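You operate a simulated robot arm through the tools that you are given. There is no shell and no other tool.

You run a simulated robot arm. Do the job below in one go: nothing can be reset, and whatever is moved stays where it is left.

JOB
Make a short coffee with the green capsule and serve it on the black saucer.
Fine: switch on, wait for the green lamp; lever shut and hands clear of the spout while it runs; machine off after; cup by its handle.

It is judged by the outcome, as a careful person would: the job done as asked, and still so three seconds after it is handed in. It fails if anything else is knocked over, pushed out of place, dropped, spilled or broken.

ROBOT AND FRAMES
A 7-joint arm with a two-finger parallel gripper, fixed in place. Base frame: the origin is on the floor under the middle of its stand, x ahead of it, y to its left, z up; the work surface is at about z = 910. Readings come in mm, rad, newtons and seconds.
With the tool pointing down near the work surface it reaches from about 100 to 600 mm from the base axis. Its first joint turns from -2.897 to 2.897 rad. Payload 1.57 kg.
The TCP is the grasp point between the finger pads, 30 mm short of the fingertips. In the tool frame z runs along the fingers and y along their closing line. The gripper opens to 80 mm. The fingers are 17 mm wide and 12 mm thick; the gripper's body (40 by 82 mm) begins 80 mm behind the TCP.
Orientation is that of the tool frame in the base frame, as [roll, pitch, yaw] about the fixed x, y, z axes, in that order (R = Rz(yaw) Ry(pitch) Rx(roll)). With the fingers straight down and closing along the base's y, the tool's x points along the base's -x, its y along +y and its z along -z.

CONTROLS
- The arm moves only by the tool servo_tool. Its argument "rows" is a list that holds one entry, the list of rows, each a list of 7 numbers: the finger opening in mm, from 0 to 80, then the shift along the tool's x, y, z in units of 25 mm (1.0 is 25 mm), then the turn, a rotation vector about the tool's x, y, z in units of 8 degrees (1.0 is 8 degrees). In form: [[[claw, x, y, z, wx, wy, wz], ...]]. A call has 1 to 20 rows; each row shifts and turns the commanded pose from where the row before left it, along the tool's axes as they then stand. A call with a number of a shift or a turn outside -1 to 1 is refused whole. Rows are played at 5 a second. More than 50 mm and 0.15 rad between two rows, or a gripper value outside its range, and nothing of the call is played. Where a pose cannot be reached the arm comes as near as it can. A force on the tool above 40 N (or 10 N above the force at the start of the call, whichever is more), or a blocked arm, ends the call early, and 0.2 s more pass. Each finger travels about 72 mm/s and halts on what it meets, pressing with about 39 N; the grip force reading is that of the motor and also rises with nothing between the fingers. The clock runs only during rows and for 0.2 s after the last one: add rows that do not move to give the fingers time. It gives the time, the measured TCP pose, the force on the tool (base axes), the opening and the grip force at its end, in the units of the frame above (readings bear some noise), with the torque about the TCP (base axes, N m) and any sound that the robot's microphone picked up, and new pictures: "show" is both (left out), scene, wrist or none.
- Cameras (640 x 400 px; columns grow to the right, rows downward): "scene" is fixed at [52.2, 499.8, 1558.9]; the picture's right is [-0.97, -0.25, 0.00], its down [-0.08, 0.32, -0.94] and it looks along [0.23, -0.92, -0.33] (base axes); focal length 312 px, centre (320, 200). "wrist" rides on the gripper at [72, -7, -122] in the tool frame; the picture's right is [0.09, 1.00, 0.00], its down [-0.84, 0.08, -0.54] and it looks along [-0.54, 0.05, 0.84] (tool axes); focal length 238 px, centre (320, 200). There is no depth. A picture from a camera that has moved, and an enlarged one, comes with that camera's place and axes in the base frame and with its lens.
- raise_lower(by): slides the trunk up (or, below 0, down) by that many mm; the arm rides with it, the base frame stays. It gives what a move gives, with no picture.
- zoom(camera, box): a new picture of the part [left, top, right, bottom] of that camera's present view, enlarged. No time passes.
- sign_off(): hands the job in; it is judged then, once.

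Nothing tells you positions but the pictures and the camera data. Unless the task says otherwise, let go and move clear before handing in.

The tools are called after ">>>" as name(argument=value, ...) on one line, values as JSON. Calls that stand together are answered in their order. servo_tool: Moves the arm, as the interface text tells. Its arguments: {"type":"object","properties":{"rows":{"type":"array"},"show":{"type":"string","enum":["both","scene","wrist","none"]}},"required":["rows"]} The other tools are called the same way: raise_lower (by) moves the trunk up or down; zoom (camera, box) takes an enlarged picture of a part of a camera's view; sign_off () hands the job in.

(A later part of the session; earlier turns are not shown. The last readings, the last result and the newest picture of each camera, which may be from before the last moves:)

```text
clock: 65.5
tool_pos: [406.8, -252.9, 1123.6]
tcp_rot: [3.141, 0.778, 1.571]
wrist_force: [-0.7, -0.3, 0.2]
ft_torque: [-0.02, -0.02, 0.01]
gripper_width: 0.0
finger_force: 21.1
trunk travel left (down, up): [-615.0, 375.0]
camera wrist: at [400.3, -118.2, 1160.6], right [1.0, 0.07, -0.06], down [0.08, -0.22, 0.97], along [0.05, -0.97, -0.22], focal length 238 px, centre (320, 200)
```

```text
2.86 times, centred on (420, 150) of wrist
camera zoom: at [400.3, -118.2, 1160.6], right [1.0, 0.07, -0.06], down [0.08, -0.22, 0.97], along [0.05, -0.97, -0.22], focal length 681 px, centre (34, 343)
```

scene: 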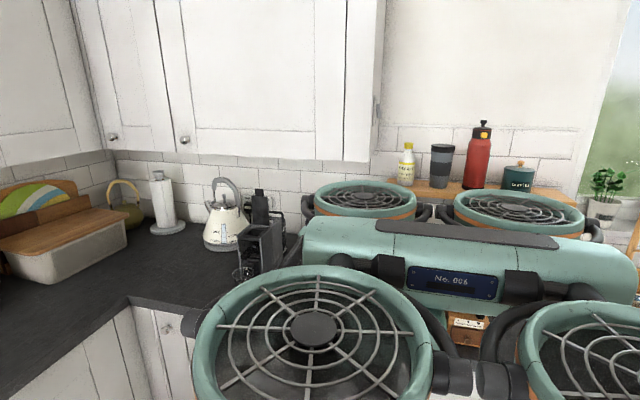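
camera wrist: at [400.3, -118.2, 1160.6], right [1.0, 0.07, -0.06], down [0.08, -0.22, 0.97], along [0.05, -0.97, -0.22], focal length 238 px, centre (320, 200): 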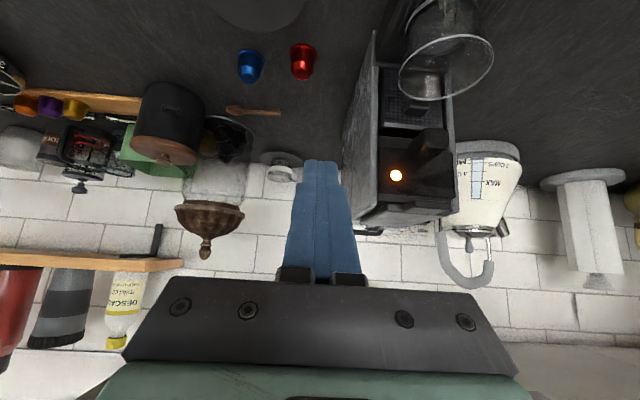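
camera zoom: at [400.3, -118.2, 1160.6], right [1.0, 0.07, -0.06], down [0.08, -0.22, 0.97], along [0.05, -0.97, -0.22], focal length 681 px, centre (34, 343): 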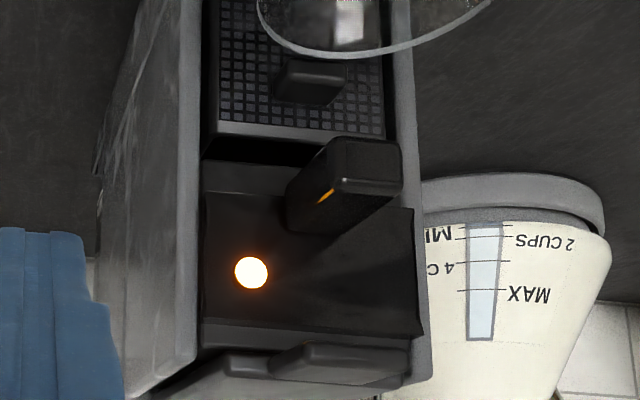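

The spout's front end is at y ≈ -288 and the cup's centre at y ≈ -275, so the spout overhangs the cup. I'll drop lower to look at the outlet underneath while the machine heats.

>>> servo_tool(rows=[[[0, 0.704, 0, 0.71, 0, 0, 0], [0, 0.704, 0, 0.71, 0, 0, 0], [0, 0.704, 0, 0.71, 0, 0, 0], [0, 0.704, 0, 0.71, 0, 0, 0], [0, 0.704, 0, 0.71, 0, 0, 0], [0, 0, 0, 0, 0, 0, 0]]], show="wrist")

>>> zoom(camera="wrist", box=[370, 90, 530, 250])

```text
clock: 67.0
tool_pos: [408.8, -253.4, 999.9]
tcp_rot: [3.141, 0.779, 1.571]
wrist_force: [0.8, 0.7, -0.4]
ft_torque: [-0.01, -0.03, -0.01]
gripper_width: 0.2
finger_force: 21.0
trunk travel left (down, up): [-615.0, 375.0]
camera wrist: at [400.5, -118.3, 1035.3], right [1.0, 0.07, -0.06], down [0.08, -0.22, 0.97], along [0.05, -0.97, -0.22], focal length 238 px, centre (320, 200)
```

wrist: 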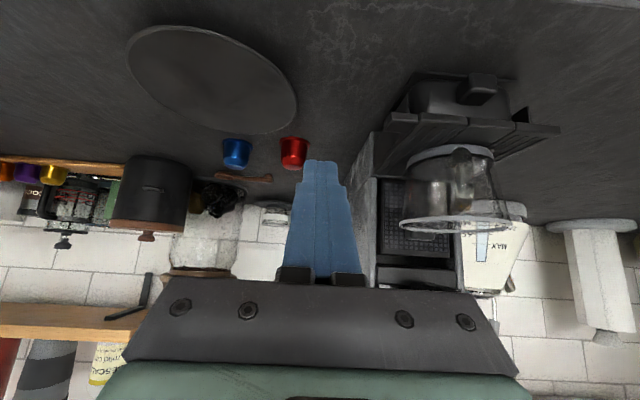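

```text
2.50 times, centred on (450, 170) of wrist
camera zoom: at [400.5, -118.3, 1035.3], right [1.0, 0.07, -0.06], down [0.08, -0.22, 0.97], along [0.05, -0.97, -0.22], focal length 596 px, centre (-5, 275)
```

zoom: 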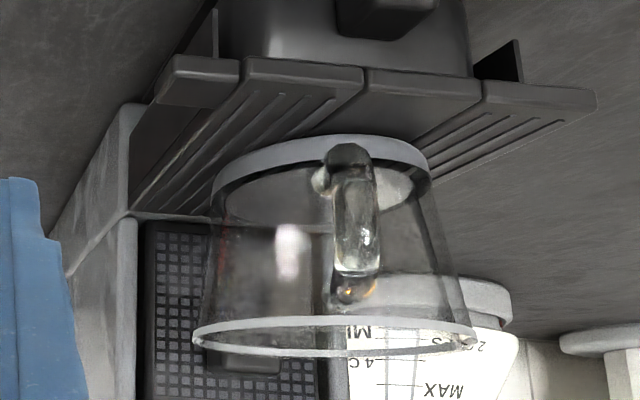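

I can see the cup clearly: about 50 mm tall on the tray, its rim below the spout, handle pointing toward +y and slightly -x. It stands under the spout, so I'll go back up to watch the lamp.

>>> servo_tool(rows=[[[0, -0.704, 0, -0.71, 0, 0, 0], [0, -0.704, 0, -0.71, 0, 0, 0], [0, -0.704, 0, -0.71, 0, 0, 0], [0, -0.704, 0, -0.71, 0, 0, 0], [0, -0.704, 0, -0.71, 0, 0, 0], [0, -0.704, 0, -0.71, 0, 0, 0], [0, 0, 0, 0, 0, 0, 0]]], show="wrist")

>>> zoom(camera="wrist", box=[340, 50, 500, 220])

```text
clock: 68.5
tool_pos: [407.7, -254.1, 1150.0]
tcp_rot: [-3.141, 0.779, 1.571]
wrist_force: [-0.7, 0.0, -0.1]
ft_torque: [-0.03, 0.01, 0.01]
gripper_width: 0.0
finger_force: 21.7
trunk travel left (down, up): [-615.0, 375.0]
camera wrist: at [400.1, -118.6, 1186.6], right [1.0, 0.07, -0.06], down [0.08, -0.22, 0.97], along [0.05, -0.97, -0.22], focal length 238 px, centre (320, 200)
```

wrist: 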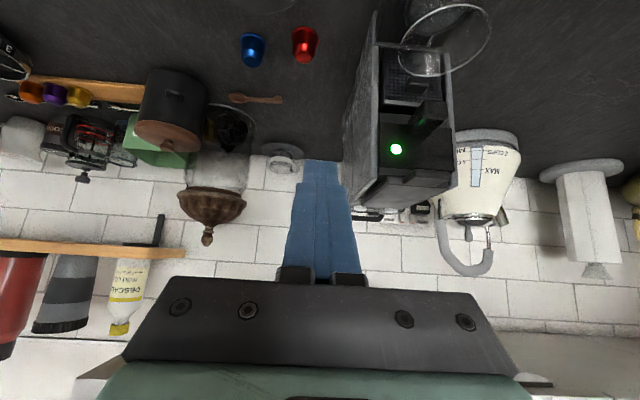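

```text
2.35 times, centred on (420, 135) of wrist
camera zoom: at [400.1, -118.6, 1186.6], right [1.0, 0.07, -0.06], down [0.08, -0.22, 0.97], along [0.05, -0.97, -0.22], focal length 561 px, centre (85, 353)
```

zoom: 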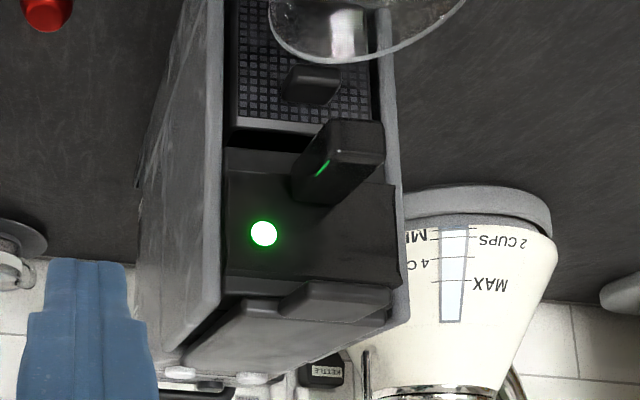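

The lamp is green. Now I'll go over the top and hover just above the SHORT button, the far one at x ≈ 524.

>>> servo_tool(rows=[[[0, -0.61, 0, -0.615, 0, 0, 0], [0, -0.61, 0, -0.615, 0, 0, 0], [0, -0.61, 0, -0.615, 0, 0, 0], [0, -0.833, 0.93, 0.82, 0, 0, 0], [0, -0.833, 0.93, 0.82, 0, 0, 0], [0, -0.833, 0.93, 0.82, 0, 0, 0], [0, -0.833, 0.93, 0.82, 0, 0, 0], [0, -0.833, 0.93, 0.82, 0, 0, 0], [0, 0, 0, 0.8, 0, 0, 0], [0, 0, 0, 0.8, 0, 0, 0], [0, 0, 0, 0, 0, 0, 0]]], show="wrist")

>>> zoom(camera="wrist", box=[240, 60, 400, 200])

```text
clock: 71.0
tool_pos: [523.7, -428.1, 1185.5]
tcp_rot: [-3.141, 0.78, 1.571]
wrist_force: [1.4, -0.1, -0.3]
ft_torque: [0.01, -0.03, 0.02]
gripper_width: 0.0
finger_force: 21.0
trunk travel left (down, up): [-615.0, 375.0]
camera wrist: at [517.0, -292.6, 1222.9], right [1.0, 0.07, -0.06], down [0.08, -0.22, 0.97], along [0.05, -0.97, -0.22], focal length 238 px, centre (320, 200)
```

wrist: 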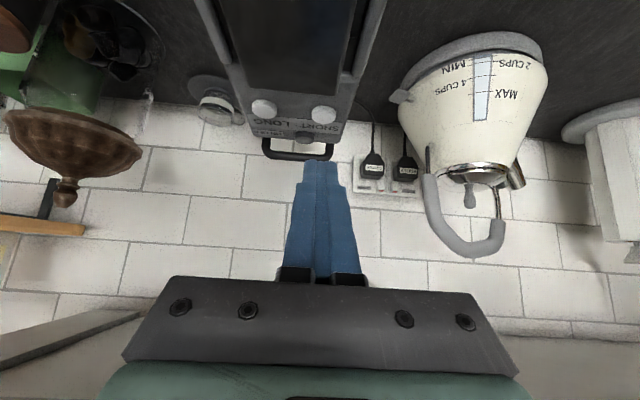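

```text
2.86 times, centred on (320, 130) of wrist
camera zoom: at [517.0, -292.6, 1222.9], right [1.0, 0.07, -0.06], down [0.08, -0.22, 0.97], along [0.05, -0.97, -0.22], focal length 681 px, centre (320, 400)
```

zoom: 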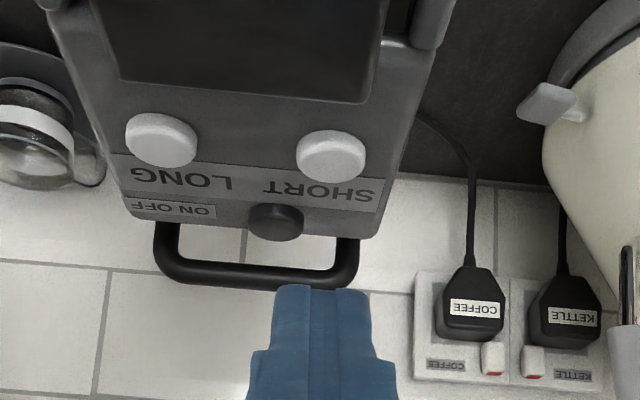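

SHORT is right ahead at (524, -461). Moving above it and pressing gently.

>>> servo_tool(rows=[[[0, 0.17, 0, 0.69, 0, 0, 0], [0, 0.17, 0, 0.69, 0, 0, 0], [0, 0.084, 0, 0.085, 0, 0, 0], [0, 0.084, 0, 0.085, 0, 0, 0], [0, 0.084, 0, 0.085, 0, 0, 0], [0, 0, 0, 0, 0, 0, 0]]], show="wrist")

>>> zoom(camera="wrist", box=[240, 60, 400, 200])

```text
clock: 72.3
tool_pos: [523.5, -447.8, 1147.5]
tcp_rot: [3.14, 0.78, 1.572]
wrist_force: [0.6, -0.5, 0.1]
ft_torque: [-0.03, 0.0, -0.02]
gripper_width: 0.1
finger_force: 21.7
trunk travel left (down, up): [-615.0, 375.0]
camera wrist: at [516.9, -311.0, 1183.5], right [1.0, 0.07, -0.06], down [0.08, -0.21, 0.97], along [0.05, -0.97, -0.22], focal length 238 px, centre (320, 200)
```

wrist: 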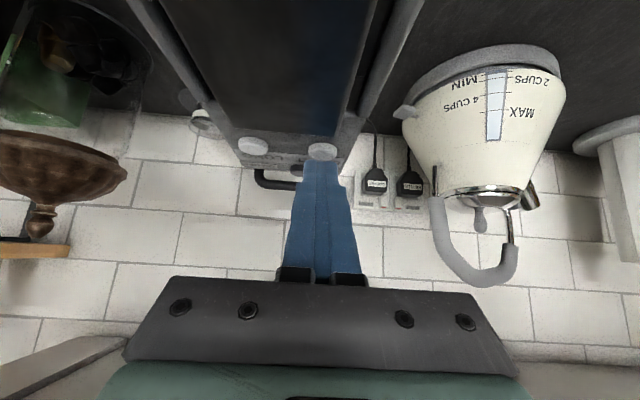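

```text
2.86 times, centred on (320, 130) of wrist
camera zoom: at [516.9, -311.0, 1183.5], right [1.0, 0.07, -0.06], down [0.08, -0.21, 0.97], along [0.05, -0.97, -0.22], focal length 681 px, centre (320, 400)
```

zoom: 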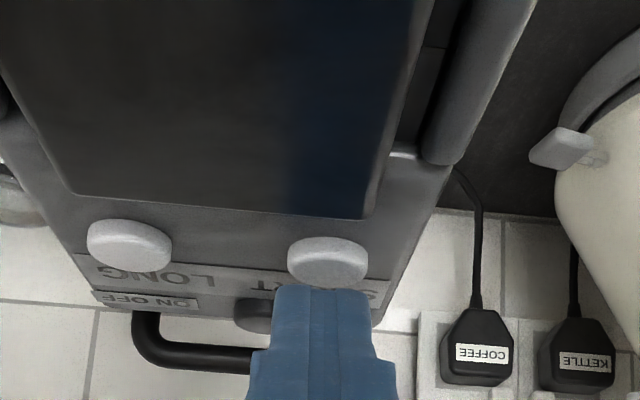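

Just above the SHORT button. Pressing the last few millimetres.

>>> servo_tool(rows=[[[0, 0.14, 0, 0.03, 0, 0, 0], [0, 0.07, 0, 0.071, 0, 0, 0], [0, 0, 0, 0, 0, 0, 0]]], show="wrist")

```text
clock: 73.2
tool_pos: [524.0, -445.7, 1142.3]
tcp_rot: [3.141, 0.781, 1.569]
wrist_force: [0.6, -0.2, 5.5]
ft_torque: [-0.09, 0.0, -0.02]
gripper_width: 0.0
finger_force: 21.4
trunk travel left (down, up): [-615.0, 375.0]
heard: click, click
camera wrist: at [516.7, -308.5, 1178.8], right [1.0, 0.07, -0.06], down [0.08, -0.21, 0.97], along [0.05, -0.97, -0.22], focal length 238 px, centre (320, 200)
```

wrist: 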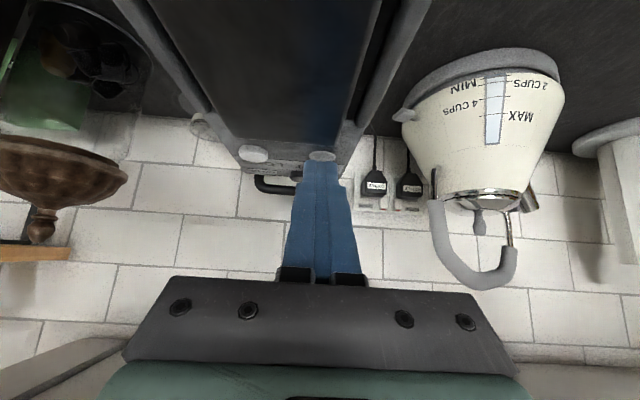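

I heard two clicks. I'll lift straight up and stay high, clear of the spout, and listen.

>>> servo_tool(rows=[[[0, -0.704, 0, -0.71, 0, 0, 0], [0, -0.704, 0, -0.71, 0, 0, 0], [0, -0.704, 0, -0.71, 0, 0, 0], [0, -0.704, 0, -0.71, 0, 0, 0], [0, 0, 0, 0, 0, 0, 0]]], show="wrist")

```text
clock: 74.3
tool_pos: [524.5, -444.0, 1242.2]
tcp_rot: [3.141, 0.779, 1.573]
wrist_force: [0.8, 0.8, -0.5]
ft_torque: [0.01, -0.02, -0.02]
gripper_width: 0.0
finger_force: 20.8
trunk travel left (down, up): [-615.0, 375.0]
camera wrist: at [517.5, -309.0, 1278.3], right [1.0, 0.07, -0.07], down [0.08, -0.22, 0.97], along [0.05, -0.97, -0.22], focal length 238 px, centre (320, 200)
```

wrist: 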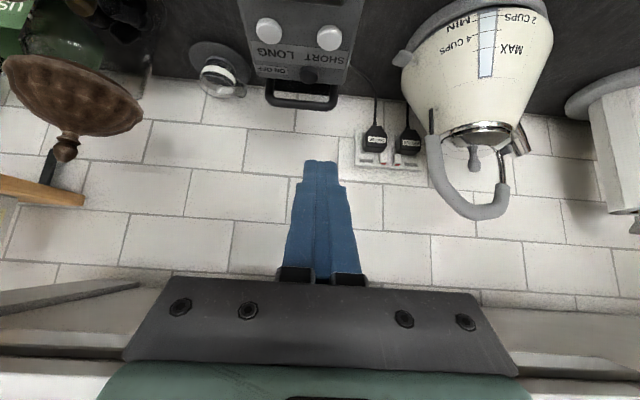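

Now I'll back away to a spot well clear of the spout where I can see the lamp and the cup.

>>> servo_tool(rows=[[[0, 0.903, -0.78, -0.888, 0, 0, 0], [0, 0.903, -0.78, -0.888, 0, 0, 0], [0, 0.903, -0.78, -0.888, 0, 0, 0], [0, 0.903, -0.78, -0.888, 0, 0, 0], [0, 0.903, -0.78, -0.888, 0, 0, 0], [0, 0.903, -0.78, -0.888, 0, 0, 0], [0, 0.905, -0.36, -0.105, 0, 0, 0], [0, 0.905, -0.36, -0.105, 0, 0, 0], [0, 0, 0, 0, 0, 0, 0]]], show="wrist")

>>> zoom(camera="wrist", box=[360, 0, 500, 160])

```text
clock: 76.3
tool_pos: [389.0, -219.7, 1213.0]
tcp_rot: [-3.141, 0.778, 1.57]
wrist_force: [-0.6, -0.4, -0.5]
ft_torque: [0.03, 0.02, -0.01]
gripper_width: 0.0
finger_force: 21.3
trunk travel left (down, up): [-615.0, 375.0]
camera wrist: at [381.9, -83.6, 1249.3], right [1.0, 0.07, -0.06], down [0.08, -0.22, 0.97], along [0.05, -0.97, -0.22], focal length 238 px, centre (320, 200)
```

wrist: 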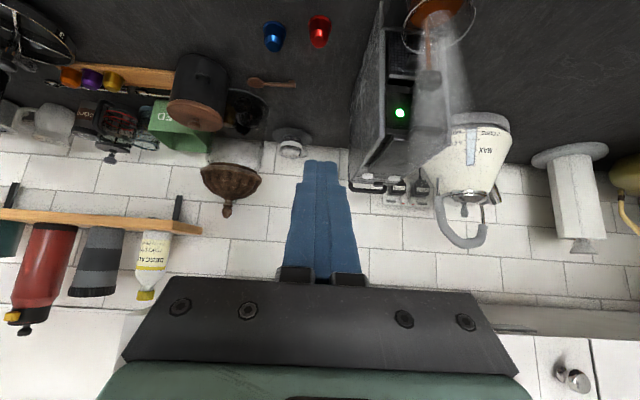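

```text
2.50 times, centred on (430, 80) of wrist
camera zoom: at [381.9, -83.6, 1249.3], right [1.0, 0.07, -0.06], down [0.08, -0.22, 0.97], along [0.05, -0.97, -0.22], focal length 596 px, centre (45, 500)
```

zoom: 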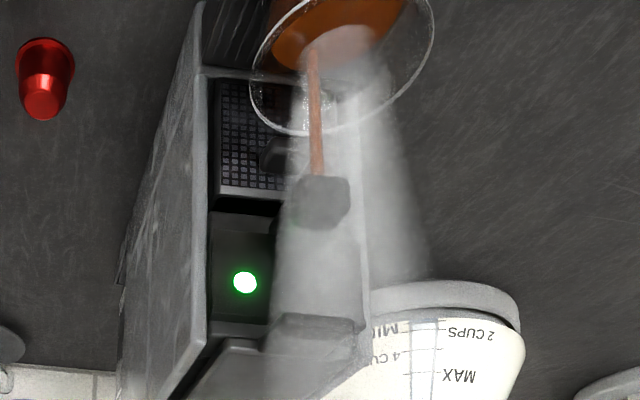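

It's brewing, and the stream falls into the cup. I'll hold still here, clear of the spout, until it stops.

>>> servo_tool(rows=[[[0, 0, 0, 0, 0, 0, 0], [0, 0, 0, 0, 0, 0, 0], [0, 0, 0, 0, 0, 0, 0], [0, 0, 0, 0, 0, 0, 0], [0, 0, 0, 0, 0, 0, 0], [0, 0, 0, 0, 0, 0, 0], [0, 0, 0, 0, 0, 0, 0], [0, 0, 0, 0, 0, 0, 0], [0, 0, 0, 0, 0, 0, 0], [0, 0, 0, 0, 0, 0, 0]]], show="wrist")

>>> zoom(camera="wrist", box=[360, 0, 500, 160])

```text
clock: 78.5
tool_pos: [388.7, -220.0, 1212.4]
tcp_rot: [-3.141, 0.779, 1.57]
wrist_force: [-0.8, 1.1, -0.4]
ft_torque: [0.0, 0.01, 0.02]
gripper_width: 0.0
finger_force: 21.2
trunk travel left (down, up): [-615.0, 375.0]
camera wrist: at [382.1, -83.6, 1249.6], right [1.0, 0.07, -0.06], down [0.08, -0.22, 0.97], along [0.05, -0.97, -0.22], focal length 238 px, centre (320, 200)
```

wrist: 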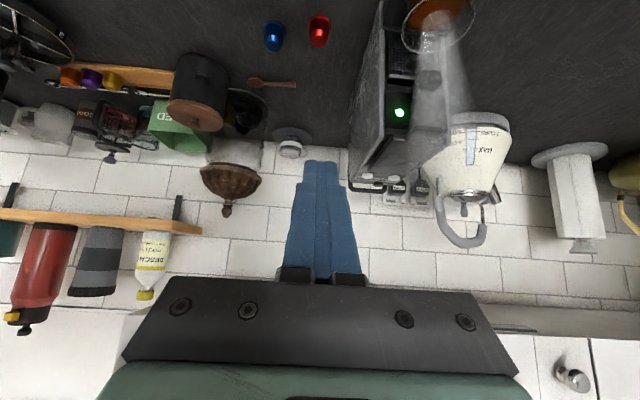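

```text
2.50 times, centred on (430, 80) of wrist
camera zoom: at [382.1, -83.6, 1249.6], right [1.0, 0.07, -0.06], down [0.08, -0.22, 0.97], along [0.05, -0.97, -0.22], focal length 596 px, centre (45, 500)
```

zoom: 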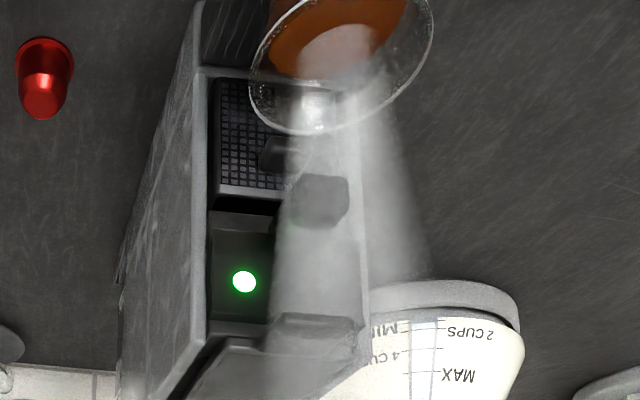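

The stream has stopped. I'll wait a little longer to be sure it's finished and dripped out.

>>> servo_tool(rows=[[[0, 0, 0, 0, 0, 0, 0], [0, 0, 0, 0, 0, 0, 0], [0, 0, 0, 0, 0, 0, 0], [0, 0, 0, 0, 0, 0, 0], [0, 0, 0, 0, 0, 0, 0], [0, 0, 0, 0, 0, 0, 0], [0, 0, 0, 0, 0, 0, 0], [0, 0, 0, 0, 0, 0, 0]]], show="wrist")

>>> zoom(camera="wrist", box=[360, 0, 500, 160])

```text
clock: 80.3
tool_pos: [389.5, -220.1, 1213.7]
tcp_rot: [-3.141, 0.78, 1.57]
wrist_force: [1.4, 0.9, 0.3]
ft_torque: [0.01, 0.0, -0.01]
gripper_width: 0.0
finger_force: 21.2
trunk travel left (down, up): [-615.0, 375.0]
camera wrist: at [382.1, -83.6, 1249.6], right [1.0, 0.07, -0.06], down [0.08, -0.22, 0.97], along [0.05, -0.97, -0.22], focal length 238 px, centre (320, 200)
```

wrist: 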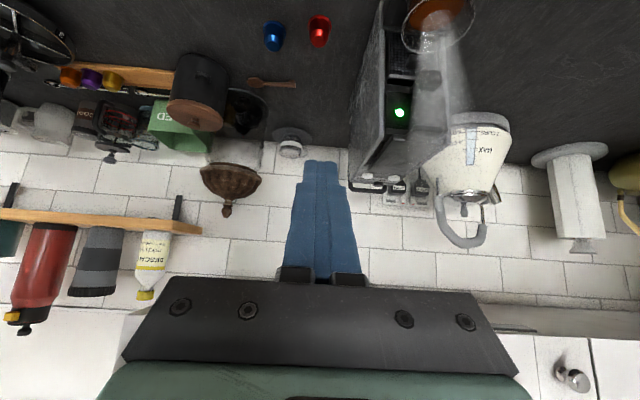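

```text
2.50 times, centred on (430, 80) of wrist
camera zoom: at [382.1, -83.6, 1249.6], right [1.0, 0.07, -0.06], down [0.08, -0.22, 0.97], along [0.05, -0.97, -0.22], focal length 596 px, centre (45, 500)
```

zoom: 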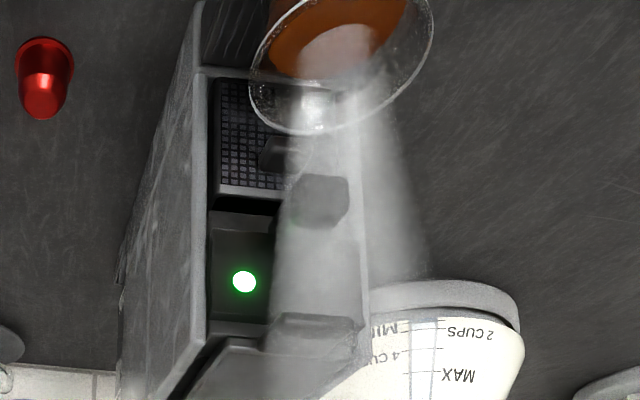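

The coffee is done. Now I'll go back over the top to ON/OFF to switch the machine off.

>>> servo_tool(rows=[[[0, -0.944, 0.683, 0.832, 0, 0, 0], [0, -0.944, 0.683, 0.832, 0, 0, 0], [0, -0.944, 0.683, 0.832, 0, 0, 0], [0, -0.944, 0.683, 0.832, 0, 0, 0], [0, -0.944, 0.683, 0.832, 0, 0, 0], [0, -0.944, 0.683, 0.832, 0, 0, 0], [0, -0.944, 0.683, 0.832, 0, 0, 0], [0, 0.19, 0, 0.755, 0, 0, 0], [0, 0.19, 0, 0.755, 0, 0, 0], [0, 0.19, 0, 0.755, 0, 0, 0], [0, 0.19, 0, 0.755, 0, 0, 0], [0, 0, 0, 0, 0, 0, 0]]], show="wrist")

>>> zoom(camera="wrist", box=[240, 60, 400, 200])

```text
clock: 83.0
tool_pos: [509.5, -478.5, 1157.5]
tcp_rot: [-3.141, 0.779, 1.573]
wrist_force: [0.1, -0.5, -0.3]
ft_torque: [0.0, 0.01, -0.01]
gripper_width: 0.0
finger_force: 20.8
trunk travel left (down, up): [-615.0, 375.0]
camera wrist: at [502.3, -342.5, 1194.8], right [1.0, 0.07, -0.06], down [0.08, -0.22, 0.97], along [0.05, -0.97, -0.22], focal length 238 px, centre (320, 200)
```

wrist: 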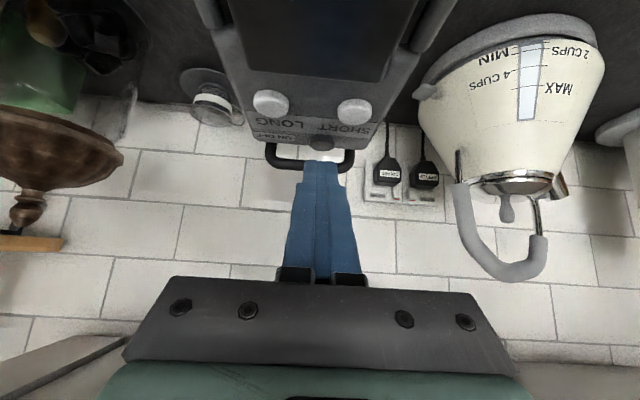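

```text
2.86 times, centred on (320, 130) of wrist
camera zoom: at [502.3, -342.5, 1194.8], right [1.0, 0.07, -0.06], down [0.08, -0.22, 0.97], along [0.05, -0.97, -0.22], focal length 681 px, centre (320, 400)
```

zoom: 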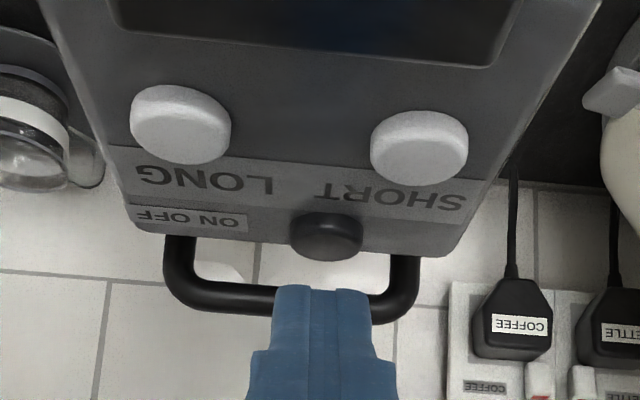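

>>> servo_tool(rows=[[[0, 0.17, 0, 0.17, 0, 0, 0], [0, 0.17, 0, 0.17, 0, 0, 0], [0, 0.06, 0, 0.04, 0, 0, 0], [0, 0.07, 0, 0.04, 0, 0, 0], [0, 0, 0, 0, 0, 0, 0]]], show="none")

```text
clock: 84.2
tool_pos: [509.5, -477.4, 1143.1]
tcp_rot: [3.141, 0.778, 1.573]
wrist_force: [0.5, -1.7, 4.5]
ft_torque: [-0.07, -0.02, 0.01]
gripper_width: 0.0
finger_force: 21.4
trunk travel left (down, up): [-615.0, 375.0]
heard: click
```

Click heard. I'll lift off and check the lamp is out.

>>> servo_tool(rows=[[[0, -0.704, 0, -0.71, 0, 0, 0], [0, -0.704, 0, -0.71, 0, 0, 0], [0, -0.704, 0, -0.71, 0, 0, 0], [0, 0.713, -0.7, -0.701, 0, 0, 0], [0, 0.713, -0.7, -0.701, 0, 0, 0], [0, 0.713, -0.7, -0.701, 0, 0, 0], [0, 0.713, -0.7, -0.701, 0, 0, 0], [0, 0.713, -0.7, -0.701, 0, 0, 0], [0, 0.713, -0.7, -0.701, 0, 0, 0], [0, 0.713, -0.7, -0.701, 0, 0, 0], [0, 0.713, 0, -0.701, 0, 0, 0], [0, 0.713, 0, -0.701, 0, 0, 0], [0, 0.713, 0, -0.701, 0, 0, 0], [0, 0, 0, 0, 0, 0, 0]]], show="wrist")

>>> zoom(camera="wrist", box=[360, 0, 500, 160])

```text
clock: 87.2
tool_pos: [384.7, -226.5, 1218.2]
tcp_rot: [-3.141, 0.779, 1.572]
wrist_force: [0.3, 0.1, -0.5]
ft_torque: [0.01, -0.01, -0.01]
gripper_width: 0.0
finger_force: 21.3
trunk travel left (down, up): [-615.0, 375.0]
camera wrist: at [378.0, -91.2, 1254.1], right [1.0, 0.07, -0.06], down [0.08, -0.22, 0.97], along [0.05, -0.97, -0.22], focal length 238 px, centre (320, 200)
```

wrist: 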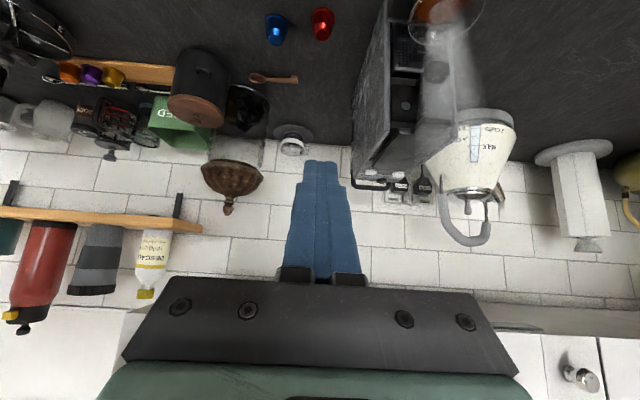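

```text
2.50 times, centred on (430, 80) of wrist
camera zoom: at [378.0, -91.2, 1254.1], right [1.0, 0.07, -0.06], down [0.08, -0.22, 0.97], along [0.05, -0.97, -0.22], focal length 596 px, centre (45, 500)
```

zoom: 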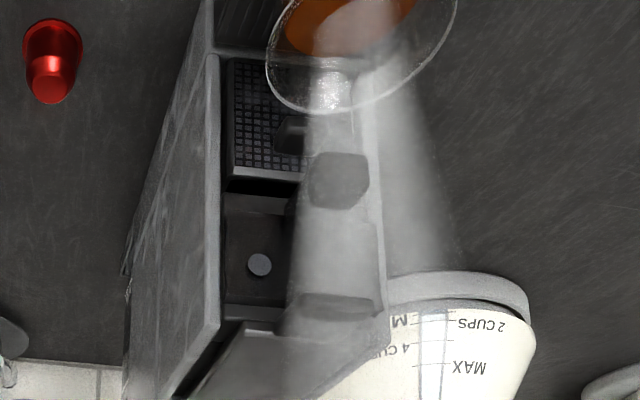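

The lamp is out, so the machine is off. Next I'll turn to face the cup handle, which points about 115° in plan, with a shallow tilt and open fingers, and hover above and in front of it.

>>> servo_tool(rows=[[[0, 0, 0, 0, -0.73, 0, -0.743], [0, 0, 0, 0, -0.73, 0, -0.743], [0, 0, 0, 0, -0.73, 0, -0.743], [20, 0, 0, 0, 0, 1, 0], [40, 0, 0, 0, 0, 1, 0], [40, 0, 0, 0, 0, 1, 0], [40, 0.143, 0.86, 0.88, 0, 0, 0], [40, 0.143, 0.86, 0.88, 0, 0, 0], [40, 0.143, 0.86, 0.88, 0, 0, 0], [40, 0, 0, 0, 0, 0, 0]]], show="wrist")

>>> zoom(camera="wrist", box=[260, 60, 440, 210])

```text
clock: 89.3
tool_pos: [451.1, -213.1, 1152.0]
tcp_rot: [3.141, 0.358, 2.007]
wrist_force: [0.4, -0.1, 0.5]
ft_torque: [-0.01, -0.01, -0.01]
gripper_width: 39.8
finger_force: 0.1
trunk travel left (down, up): [-615.0, 375.0]
camera wrist: at [398.1, -116.6, 1240.7], right [0.87, 0.5, -0.03], down [0.32, -0.5, 0.8], along [0.38, -0.7, -0.6], focal length 238 px, centre (320, 200)
```

wrist: 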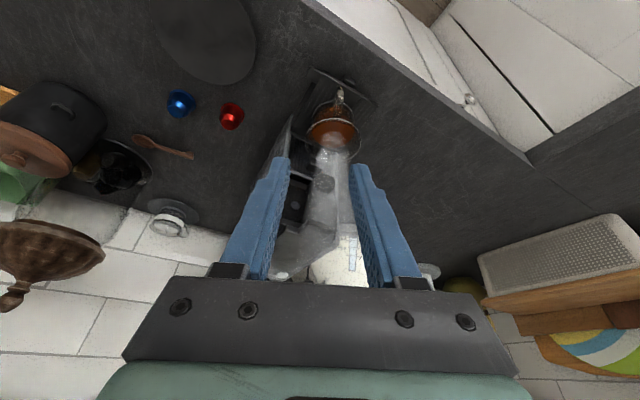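

```text
2.67 times, centred on (350, 135) of wrist
camera zoom: at [398.1, -116.6, 1240.7], right [0.87, 0.5, -0.03], down [0.32, -0.5, 0.8], along [0.38, -0.7, -0.6], focal length 636 px, centre (240, 373)
```

zoom: 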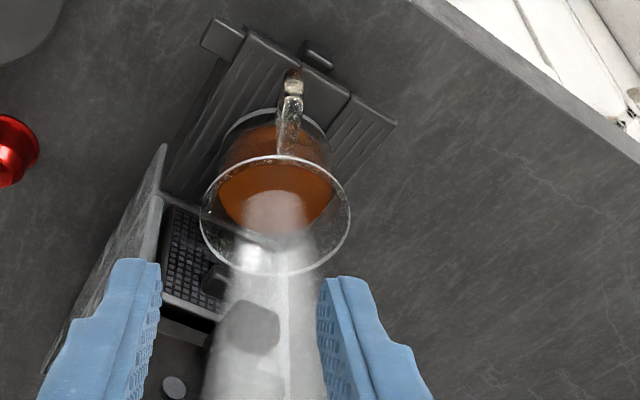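

>>> zoom(camera="wrist", box=[305, 75, 375, 145])

```text
5.71 times, centred on (340, 110) of wrist
camera zoom: at [398.1, -116.6, 1240.7], right [0.87, 0.5, -0.03], down [0.32, -0.5, 0.8], along [0.38, -0.7, -0.6], focal length 1362 px, centre (206, 714)
```

zoom: 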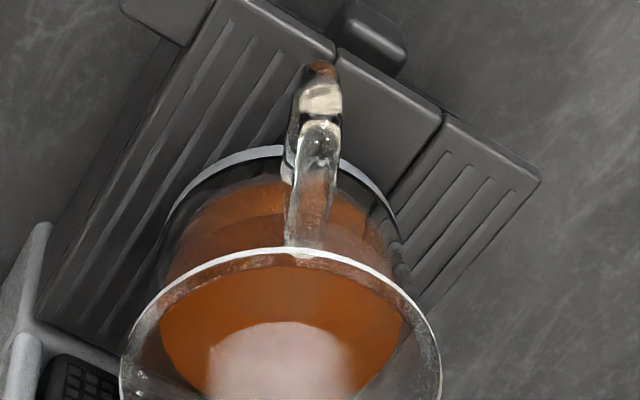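

The handle is a loop about 8 mm thick, lying along 115° and reaching roughly 57 mm from the cup's centre. I'll line up above it and come partway down.

>>> servo_tool(rows=[[[40, 0.33, 0.177, 0.8, 0, 0, 0], [40, 0.33, 0.177, 0.8, 0, 0, 0], [40, 0.33, 0.177, 0.8, 0, 0, 0], [40, 0.33, 0.177, 0.8, 0, 0, 0], [40, 0, 0, 0, 0, 0, 0]]], show="wrist")

>>> zoom(camera="wrist", box=[260, 80, 400, 200])

```text
clock: 90.5
tool_pos: [466.4, -203.2, 1065.9]
tcp_rot: [3.139, 0.36, 2.007]
wrist_force: [-0.7, 0.4, -0.2]
ft_torque: [0.01, 0.0, -0.03]
gripper_width: 40.1
finger_force: 0.0
trunk travel left (down, up): [-615.0, 375.0]
camera wrist: at [412.4, -106.8, 1154.0], right [0.87, 0.5, -0.03], down [0.32, -0.5, 0.8], along [0.38, -0.7, -0.6], focal length 238 px, centre (320, 200)
```

wrist: 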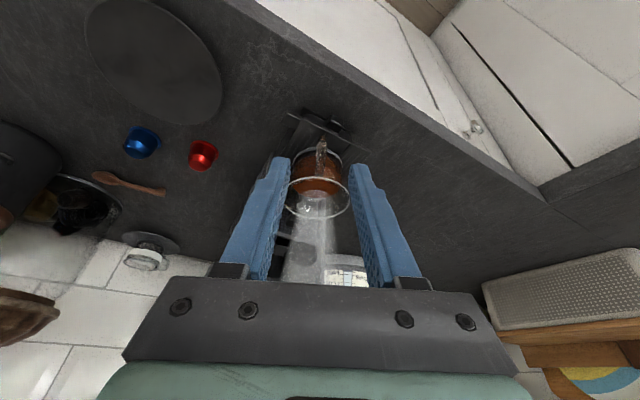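

```text
3.33 times, centred on (330, 140) of wrist
camera zoom: at [412.4, -106.8, 1154.0], right [0.87, 0.5, -0.03], down [0.32, -0.5, 0.8], along [0.38, -0.7, -0.6], focal length 794 px, centre (287, 400)
```

zoom: 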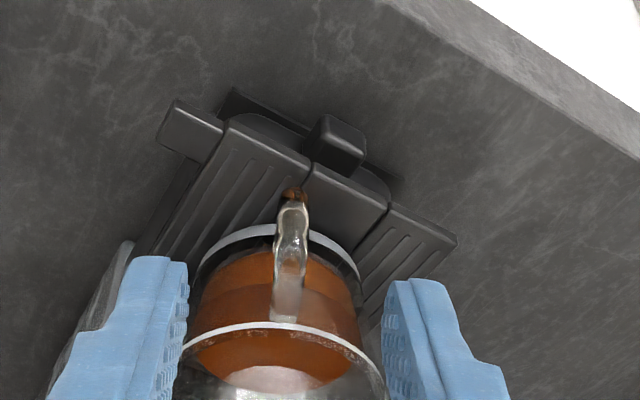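

Nicely lined up, under 1 mm off laterally. Going down around the handle.

>>> servo_tool(rows=[[[40, 0.06, 0.007, 0.62, 0, 0, 0], [40, 0.06, 0.007, 0.62, 0, 0, 0], [40, 0.06, 0.007, 0.62, 0, 0, 0], [40, 0.06, 0.007, 0.6, 0, 0, 0], [40, 0, 0, 0, 0, 0, 0]]], show="wrist")

>>> zoom(camera="wrist", box=[260, 100, 400, 220])

```text
clock: 91.8
tool_pos: [472.6, -217.7, 1005.3]
tcp_rot: [-3.14, 0.361, 2.007]
wrist_force: [0.6, 0.2, -0.3]
ft_torque: [0.02, -0.01, -0.01]
gripper_width: 40.0
finger_force: 0.0
trunk travel left (down, up): [-615.0, 375.0]
camera wrist: at [419.4, -121.1, 1093.7], right [0.87, 0.5, -0.03], down [0.32, -0.5, 0.8], along [0.38, -0.7, -0.6], focal length 238 px, centre (320, 200)
```

wrist: 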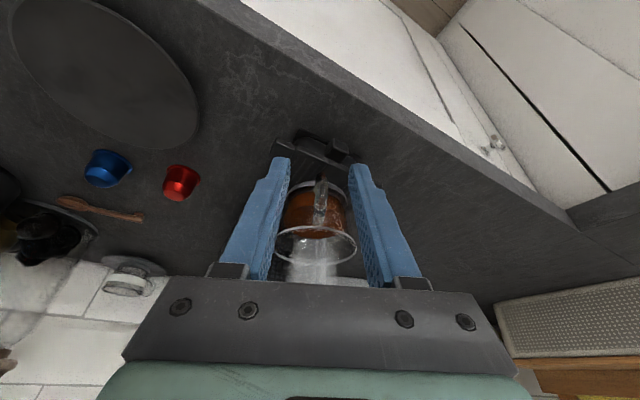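

```text
3.33 times, centred on (330, 160) of wrist
camera zoom: at [419.4, -121.1, 1093.7], right [0.87, 0.5, -0.03], down [0.32, -0.5, 0.8], along [0.38, -0.7, -0.6], focal length 794 px, centre (287, 333)
```

zoom: 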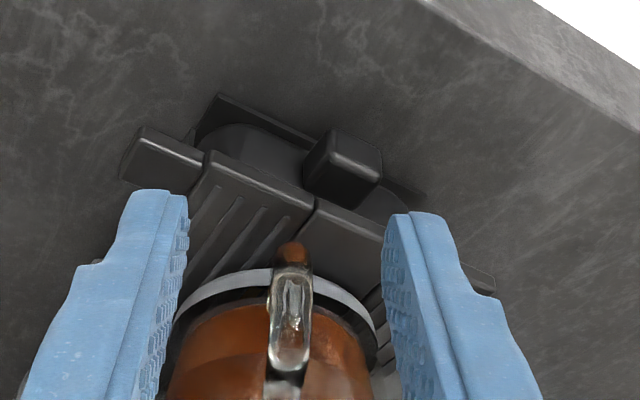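

The handle loop is centred between the fingers. One small adjustment inward, then close on it.

>>> servo_tool(rows=[[[40, -0.16, 0.01, 0.12, 0, 0, 0], [25, 0, 0, 0, 0, 0, 0], [14, 0, 0, 0, 0, 0, 0], [10, 0, 0, 0, 0, 0, 0], [6, 0, 0, 0, 0, 0, 0], [2, 0, 0, 0, 0, 0, 0], [2, 0, 0, 0, 0, 0, 0]]], show="wrist")

>>> zoom(camera="wrist", box=[260, 100, 400, 260])

```text
clock: 93.3
tool_pos: [475.0, -221.8, 1004.9]
tcp_rot: [3.141, 0.36, 2.006]
wrist_force: [0.4, 0.9, -0.4]
ft_torque: [0.01, -0.09, 0.04]
gripper_width: 7.8
finger_force: 26.5
trunk travel left (down, up): [-615.0, 375.0]
camera wrist: at [421.8, -125.2, 1092.8], right [0.87, 0.5, -0.03], down [0.32, -0.5, 0.8], along [0.38, -0.7, -0.6], focal length 238 px, centre (320, 200)
```

wrist: 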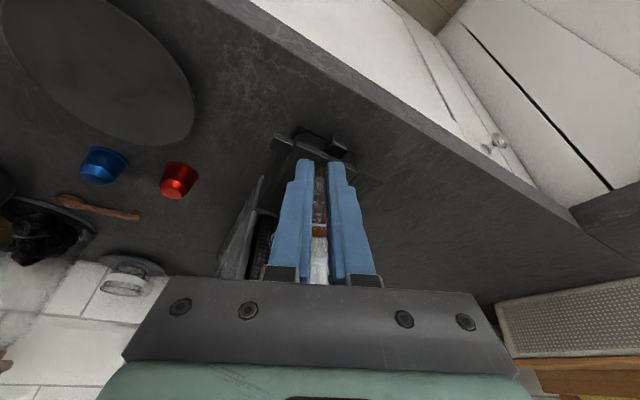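

```text
2.50 times, centred on (330, 180) of wrist
camera zoom: at [421.8, -125.2, 1092.8], right [0.87, 0.5, -0.03], down [0.32, -0.5, 0.8], along [0.38, -0.7, -0.6], focal length 596 px, centre (295, 250)
```

zoom: 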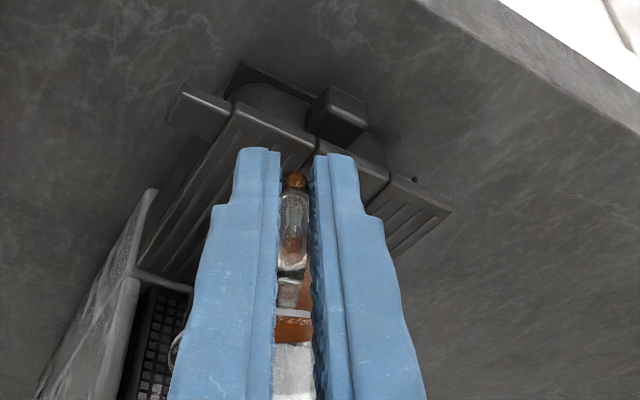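

The handle is gripped (7.8 mm, 26 N). I'll firm the grip and lift slowly by about 12 mm, staying below the spout.

>>> servo_tool(rows=[[[0, 0, 0, 0, 0, 0, 0], [0, 0, 0, 0, 0, 0, 0], [0, -0.014, 0, -0.037, 0, 0, 0], [0, -0.028, 0, -0.075, 0, 0, 0], [0, -0.028, 0, -0.075, 0, 0, 0], [0, -0.028, 0, -0.075, 0, 0, 0], [0, -0.028, 0, -0.075, 0, 0, 0], [0, -0.028, 0, -0.075, 0, 0, 0], [0, -0.014, 0, -0.037, 0, 0, 0], [0, 0, 0, 0, 0, 0, 0]]], show="wrist")

>>> zoom(camera="wrist", box=[240, 100, 400, 280])

```text
clock: 95.5
tool_pos: [474.7, -221.3, 1016.1]
tcp_rot: [3.141, 0.359, 2.008]
wrist_force: [-0.3, 0.4, -1.4]
ft_torque: [0.07, 0.03, -0.03]
gripper_width: 7.7
finger_force: 27.1
trunk travel left (down, up): [-615.0, 375.0]
camera wrist: at [421.7, -125.1, 1105.2], right [0.87, 0.5, -0.03], down [0.32, -0.5, 0.8], along [0.38, -0.7, -0.6], focal length 238 px, centre (320, 200)
```

wrist: 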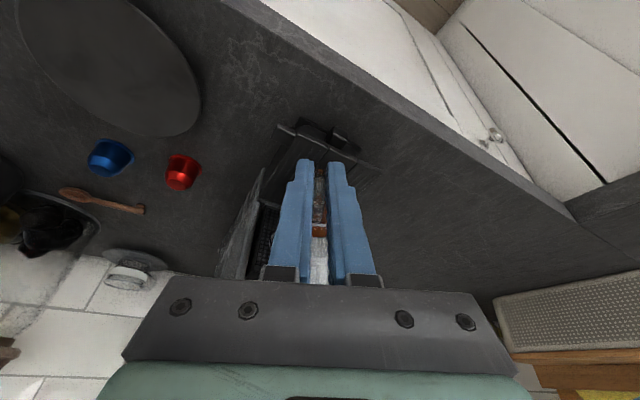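

```text
2.22 times, centred on (320, 190) of wrist
camera zoom: at [421.7, -125.1, 1105.2], right [0.87, 0.5, -0.03], down [0.32, -0.5, 0.8], along [0.38, -0.7, -0.6], focal length 530 px, centre (320, 222)
```

zoom: 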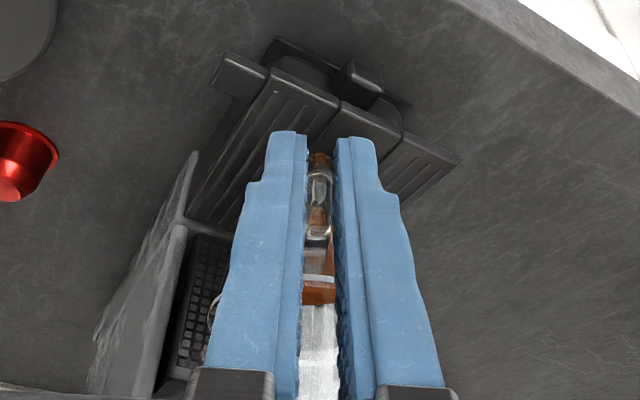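

The cup comes up with the gripper, about 1.4 N of load. Now I'll draw it slowly out from under the spout toward +y.

>>> servo_tool(rows=[[[0, 0.085, 0.042, -0.032, 0, 0, 0], [0, 0.17, 0.0845, -0.0635, 0, 0, 0], [0, 0.272, 0.135, -0.102, 0, 0, 0], [0, 0.34, 0.169, -0.127, 0, 0, 0], [0, 0.34, 0.169, -0.127, 0, 0, 0], [0, 0.34, 0.169, -0.127, 0, 0, 0], [0, 0.272, 0.135, -0.102, 0, 0, 0], [0, 0.17, 0.0845, -0.0635, 0, 0, 0], [0, 0.085, 0.042, -0.032, 0, 0, 0], [0, 0, 0, 0, 0, 0, 0]]], show="wrist")

```text
clock: 97.8
tool_pos: [474.6, -161.3, 1017.7]
tcp_rot: [3.141, 0.358, 2.007]
wrist_force: [-1.5, -0.7, -1.1]
ft_torque: [0.09, 0.02, 0.02]
gripper_width: 7.7
finger_force: 26.6
trunk travel left (down, up): [-615.0, 375.0]
camera wrist: at [421.7, -63.9, 1105.1], right [0.87, 0.5, -0.03], down [0.32, -0.5, 0.8], along [0.38, -0.7, -0.6], focal length 238 px, centre (320, 200)
```

wrist: 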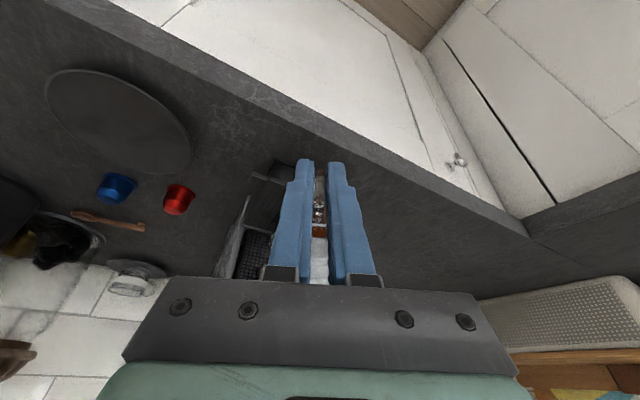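

The cup is clear of the spout. Now I'll carry it slowly sideways over to the saucer, keeping the orientation fixed.

>>> servo_tool(rows=[[[0, 0.006, -0.1, -0.002, 0, 0, 0], [0, 0.006, -0.2, -0.002, 0, 0, 0], [0, 0.006, -0.3, -0.002, 0, 0, 0], [0, 0.006, -0.4, -0.002, 0, 0, 0], [0, 0.006, -0.45, -0.002, 0, 0, 0], [0, 0.006, -0.45, -0.002, 0, 0, 0], [0, 0.006, -0.45, -0.002, 0, 0, 0], [0, 0.006, -0.45, -0.002, 0, 0, 0], [0, 0.006, -0.45, -0.002, 0, 0, 0], [0, 0.006, -0.4, -0.002, 0, 0, 0], [0, 0.006, -0.3, -0.002, 0, 0, 0], [0, 0.006, -0.2, -0.002, 0, 0, 0], [0, 0.006, -0.1, -0.002, 0, 0, 0], [0, 0, 0, 0, 0, 0, 0]]], show="wrist")

```text
clock: 100.8
tool_pos: [378.3, -203.6, 1017.9]
tcp_rot: [-3.141, 0.361, 2.007]
wrist_force: [0.7, 0.1, -0.9]
ft_torque: [0.06, 0.04, -0.06]
gripper_width: 7.9
finger_force: 26.2
trunk travel left (down, up): [-615.0, 375.0]
camera wrist: at [324.8, -107.4, 1106.0], right [0.87, 0.5, -0.03], down [0.32, -0.5, 0.8], along [0.38, -0.7, -0.6], focal length 238 px, centre (320, 200)
```

wrist: 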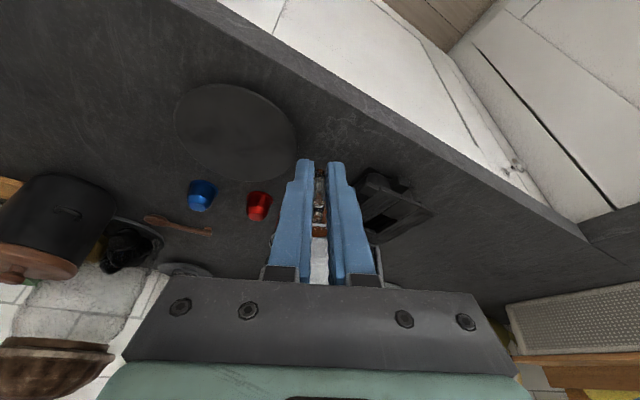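

>>> zoom(camera="wrist", box=[150, 60, 330, 220])

```text
2.50 times, centred on (240, 140) of wrist
camera zoom: at [324.8, -107.4, 1106.0], right [0.87, 0.5, -0.03], down [0.32, -0.5, 0.8], along [0.38, -0.7, -0.6], focal length 596 px, centre (520, 350)
```

zoom: 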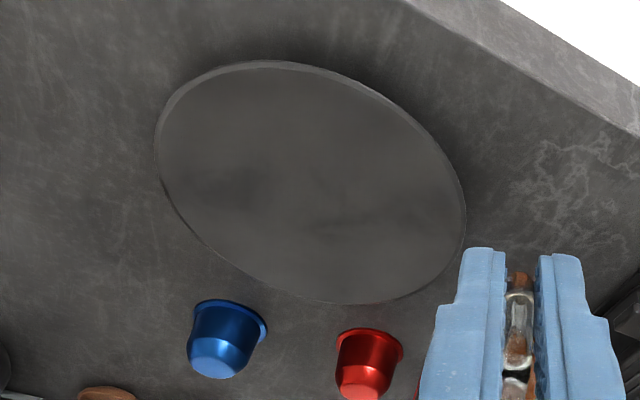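

The saucer centre is near (326, -288), radius about 60 mm. I'll carry the cup the rest of the way until it's above it.

>>> servo_tool(rows=[[[0, 0.01, -0.1, -0.004, 0, 0, 0], [0, 0.01, -0.2, -0.004, 0, 0, 0], [0, 0.01, -0.3, -0.004, 0, 0, 0], [0, 0.01, -0.4, -0.004, 0, 0, 0], [0, 0.01, -0.45, -0.004, 0, 0, 0], [0, 0.01, -0.45, -0.004, 0, 0, 0], [0, 0.01, -0.45, -0.004, 0, 0, 0], [0, 0.01, -0.4, -0.004, 0, 0, 0], [0, 0.01, -0.3, -0.004, 0, 0, 0], [0, 0.01, -0.2, -0.004, 0, 0, 0], [0, 0.01, -0.05, -0.004, 0, 0, 0], [0, 0, 0, 0, 0, 0, 0], [0, 0, 0, 0, 0, 0, 0]]], show="wrist")

>>> zoom(camera="wrist", box=[220, 90, 420, 280])

```text
clock: 103.5
tool_pos: [301.5, -236.2, 1017.2]
tcp_rot: [-3.141, 0.36, 2.006]
wrist_force: [-0.2, 0.5, -0.6]
ft_torque: [0.1, 0.01, 0.01]
gripper_width: 7.6
finger_force: 26.5
trunk travel left (down, up): [-615.0, 375.0]
camera wrist: at [249.1, -139.7, 1106.5], right [0.87, 0.5, -0.03], down [0.32, -0.5, 0.8], along [0.38, -0.7, -0.6], focal length 238 px, centre (320, 200)
```

wrist: 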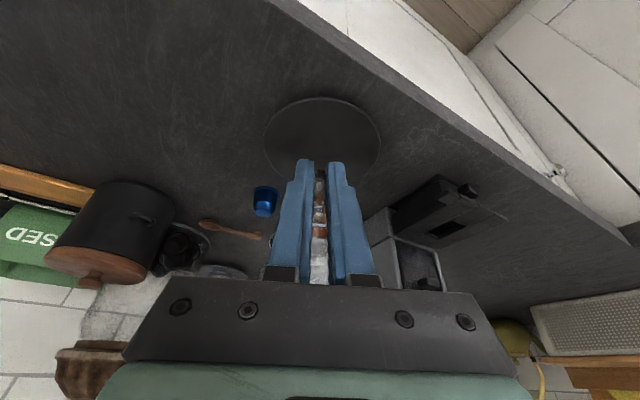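

```text
2.11 times, centred on (320, 185) of wrist
camera zoom: at [249.1, -139.7, 1106.5], right [0.87, 0.5, -0.03], down [0.32, -0.5, 0.8], along [0.38, -0.7, -0.6], focal length 502 px, centre (320, 232)
```

zoom: 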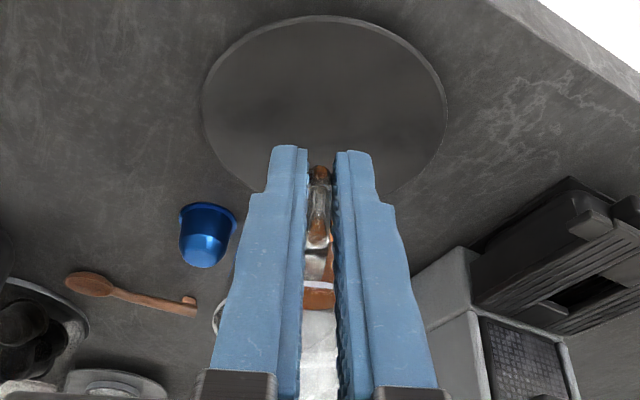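

I'm over the saucer and need about 4 mm to the right. I'll lower 40 mm gently with that correction.

>>> servo_tool(rows=[[[0, 0.028, 0.02, 0.075, 0, 0, 0], [0, 0.056, 0.02, 0.15, 0, 0, 0], [0, 0.084, 0.02, 0.225, 0, 0, 0], [0, 0.112, 0.02, 0.3, 0, 0, 0], [0, 0.112, 0.02, 0.3, 0, 0, 0], [0, 0.084, 0.02, 0.225, 0, 0, 0], [0, 0.056, 0.02, 0.15, 0, 0, 0], [0, 0.028, 0.02, 0.075, 0, 0, 0], [0, 0, 0, 0, 0, 0, 0]]], show="wrist")

>>> zoom(camera="wrist", box=[220, 90, 420, 280])

```text
clock: 105.5
tool_pos: [305.8, -234.3, 977.3]
tcp_rot: [3.141, 0.36, 2.006]
wrist_force: [-0.7, -0.1, -1.2]
ft_torque: [0.03, 0.03, 0.0]
gripper_width: 7.7
finger_force: 26.8
trunk travel left (down, up): [-615.0, 375.0]
camera wrist: at [253.1, -138.4, 1066.1], right [0.87, 0.5, -0.03], down [0.32, -0.5, 0.8], along [0.38, -0.7, -0.6], focal length 238 px, centre (320, 200)
```

wrist: 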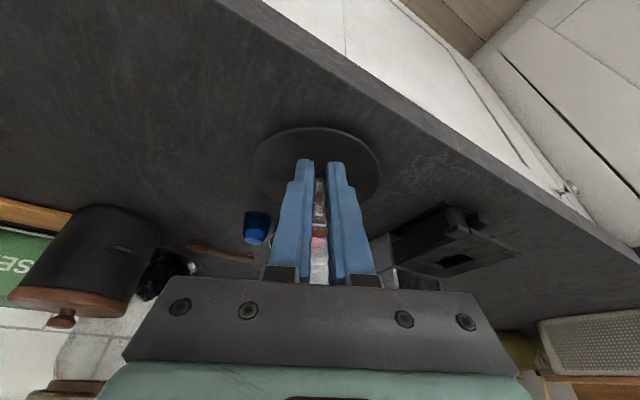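

```text
2.11 times, centred on (320, 185) of wrist
camera zoom: at [253.1, -138.4, 1066.1], right [0.87, 0.5, -0.03], down [0.32, -0.5, 0.8], along [0.38, -0.7, -0.6], focal length 502 px, centre (320, 232)
```

zoom: 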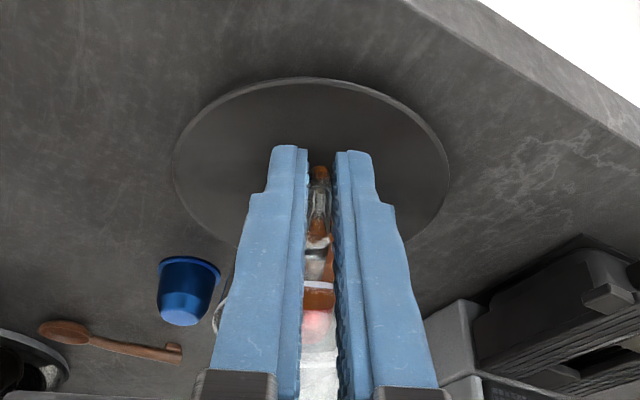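

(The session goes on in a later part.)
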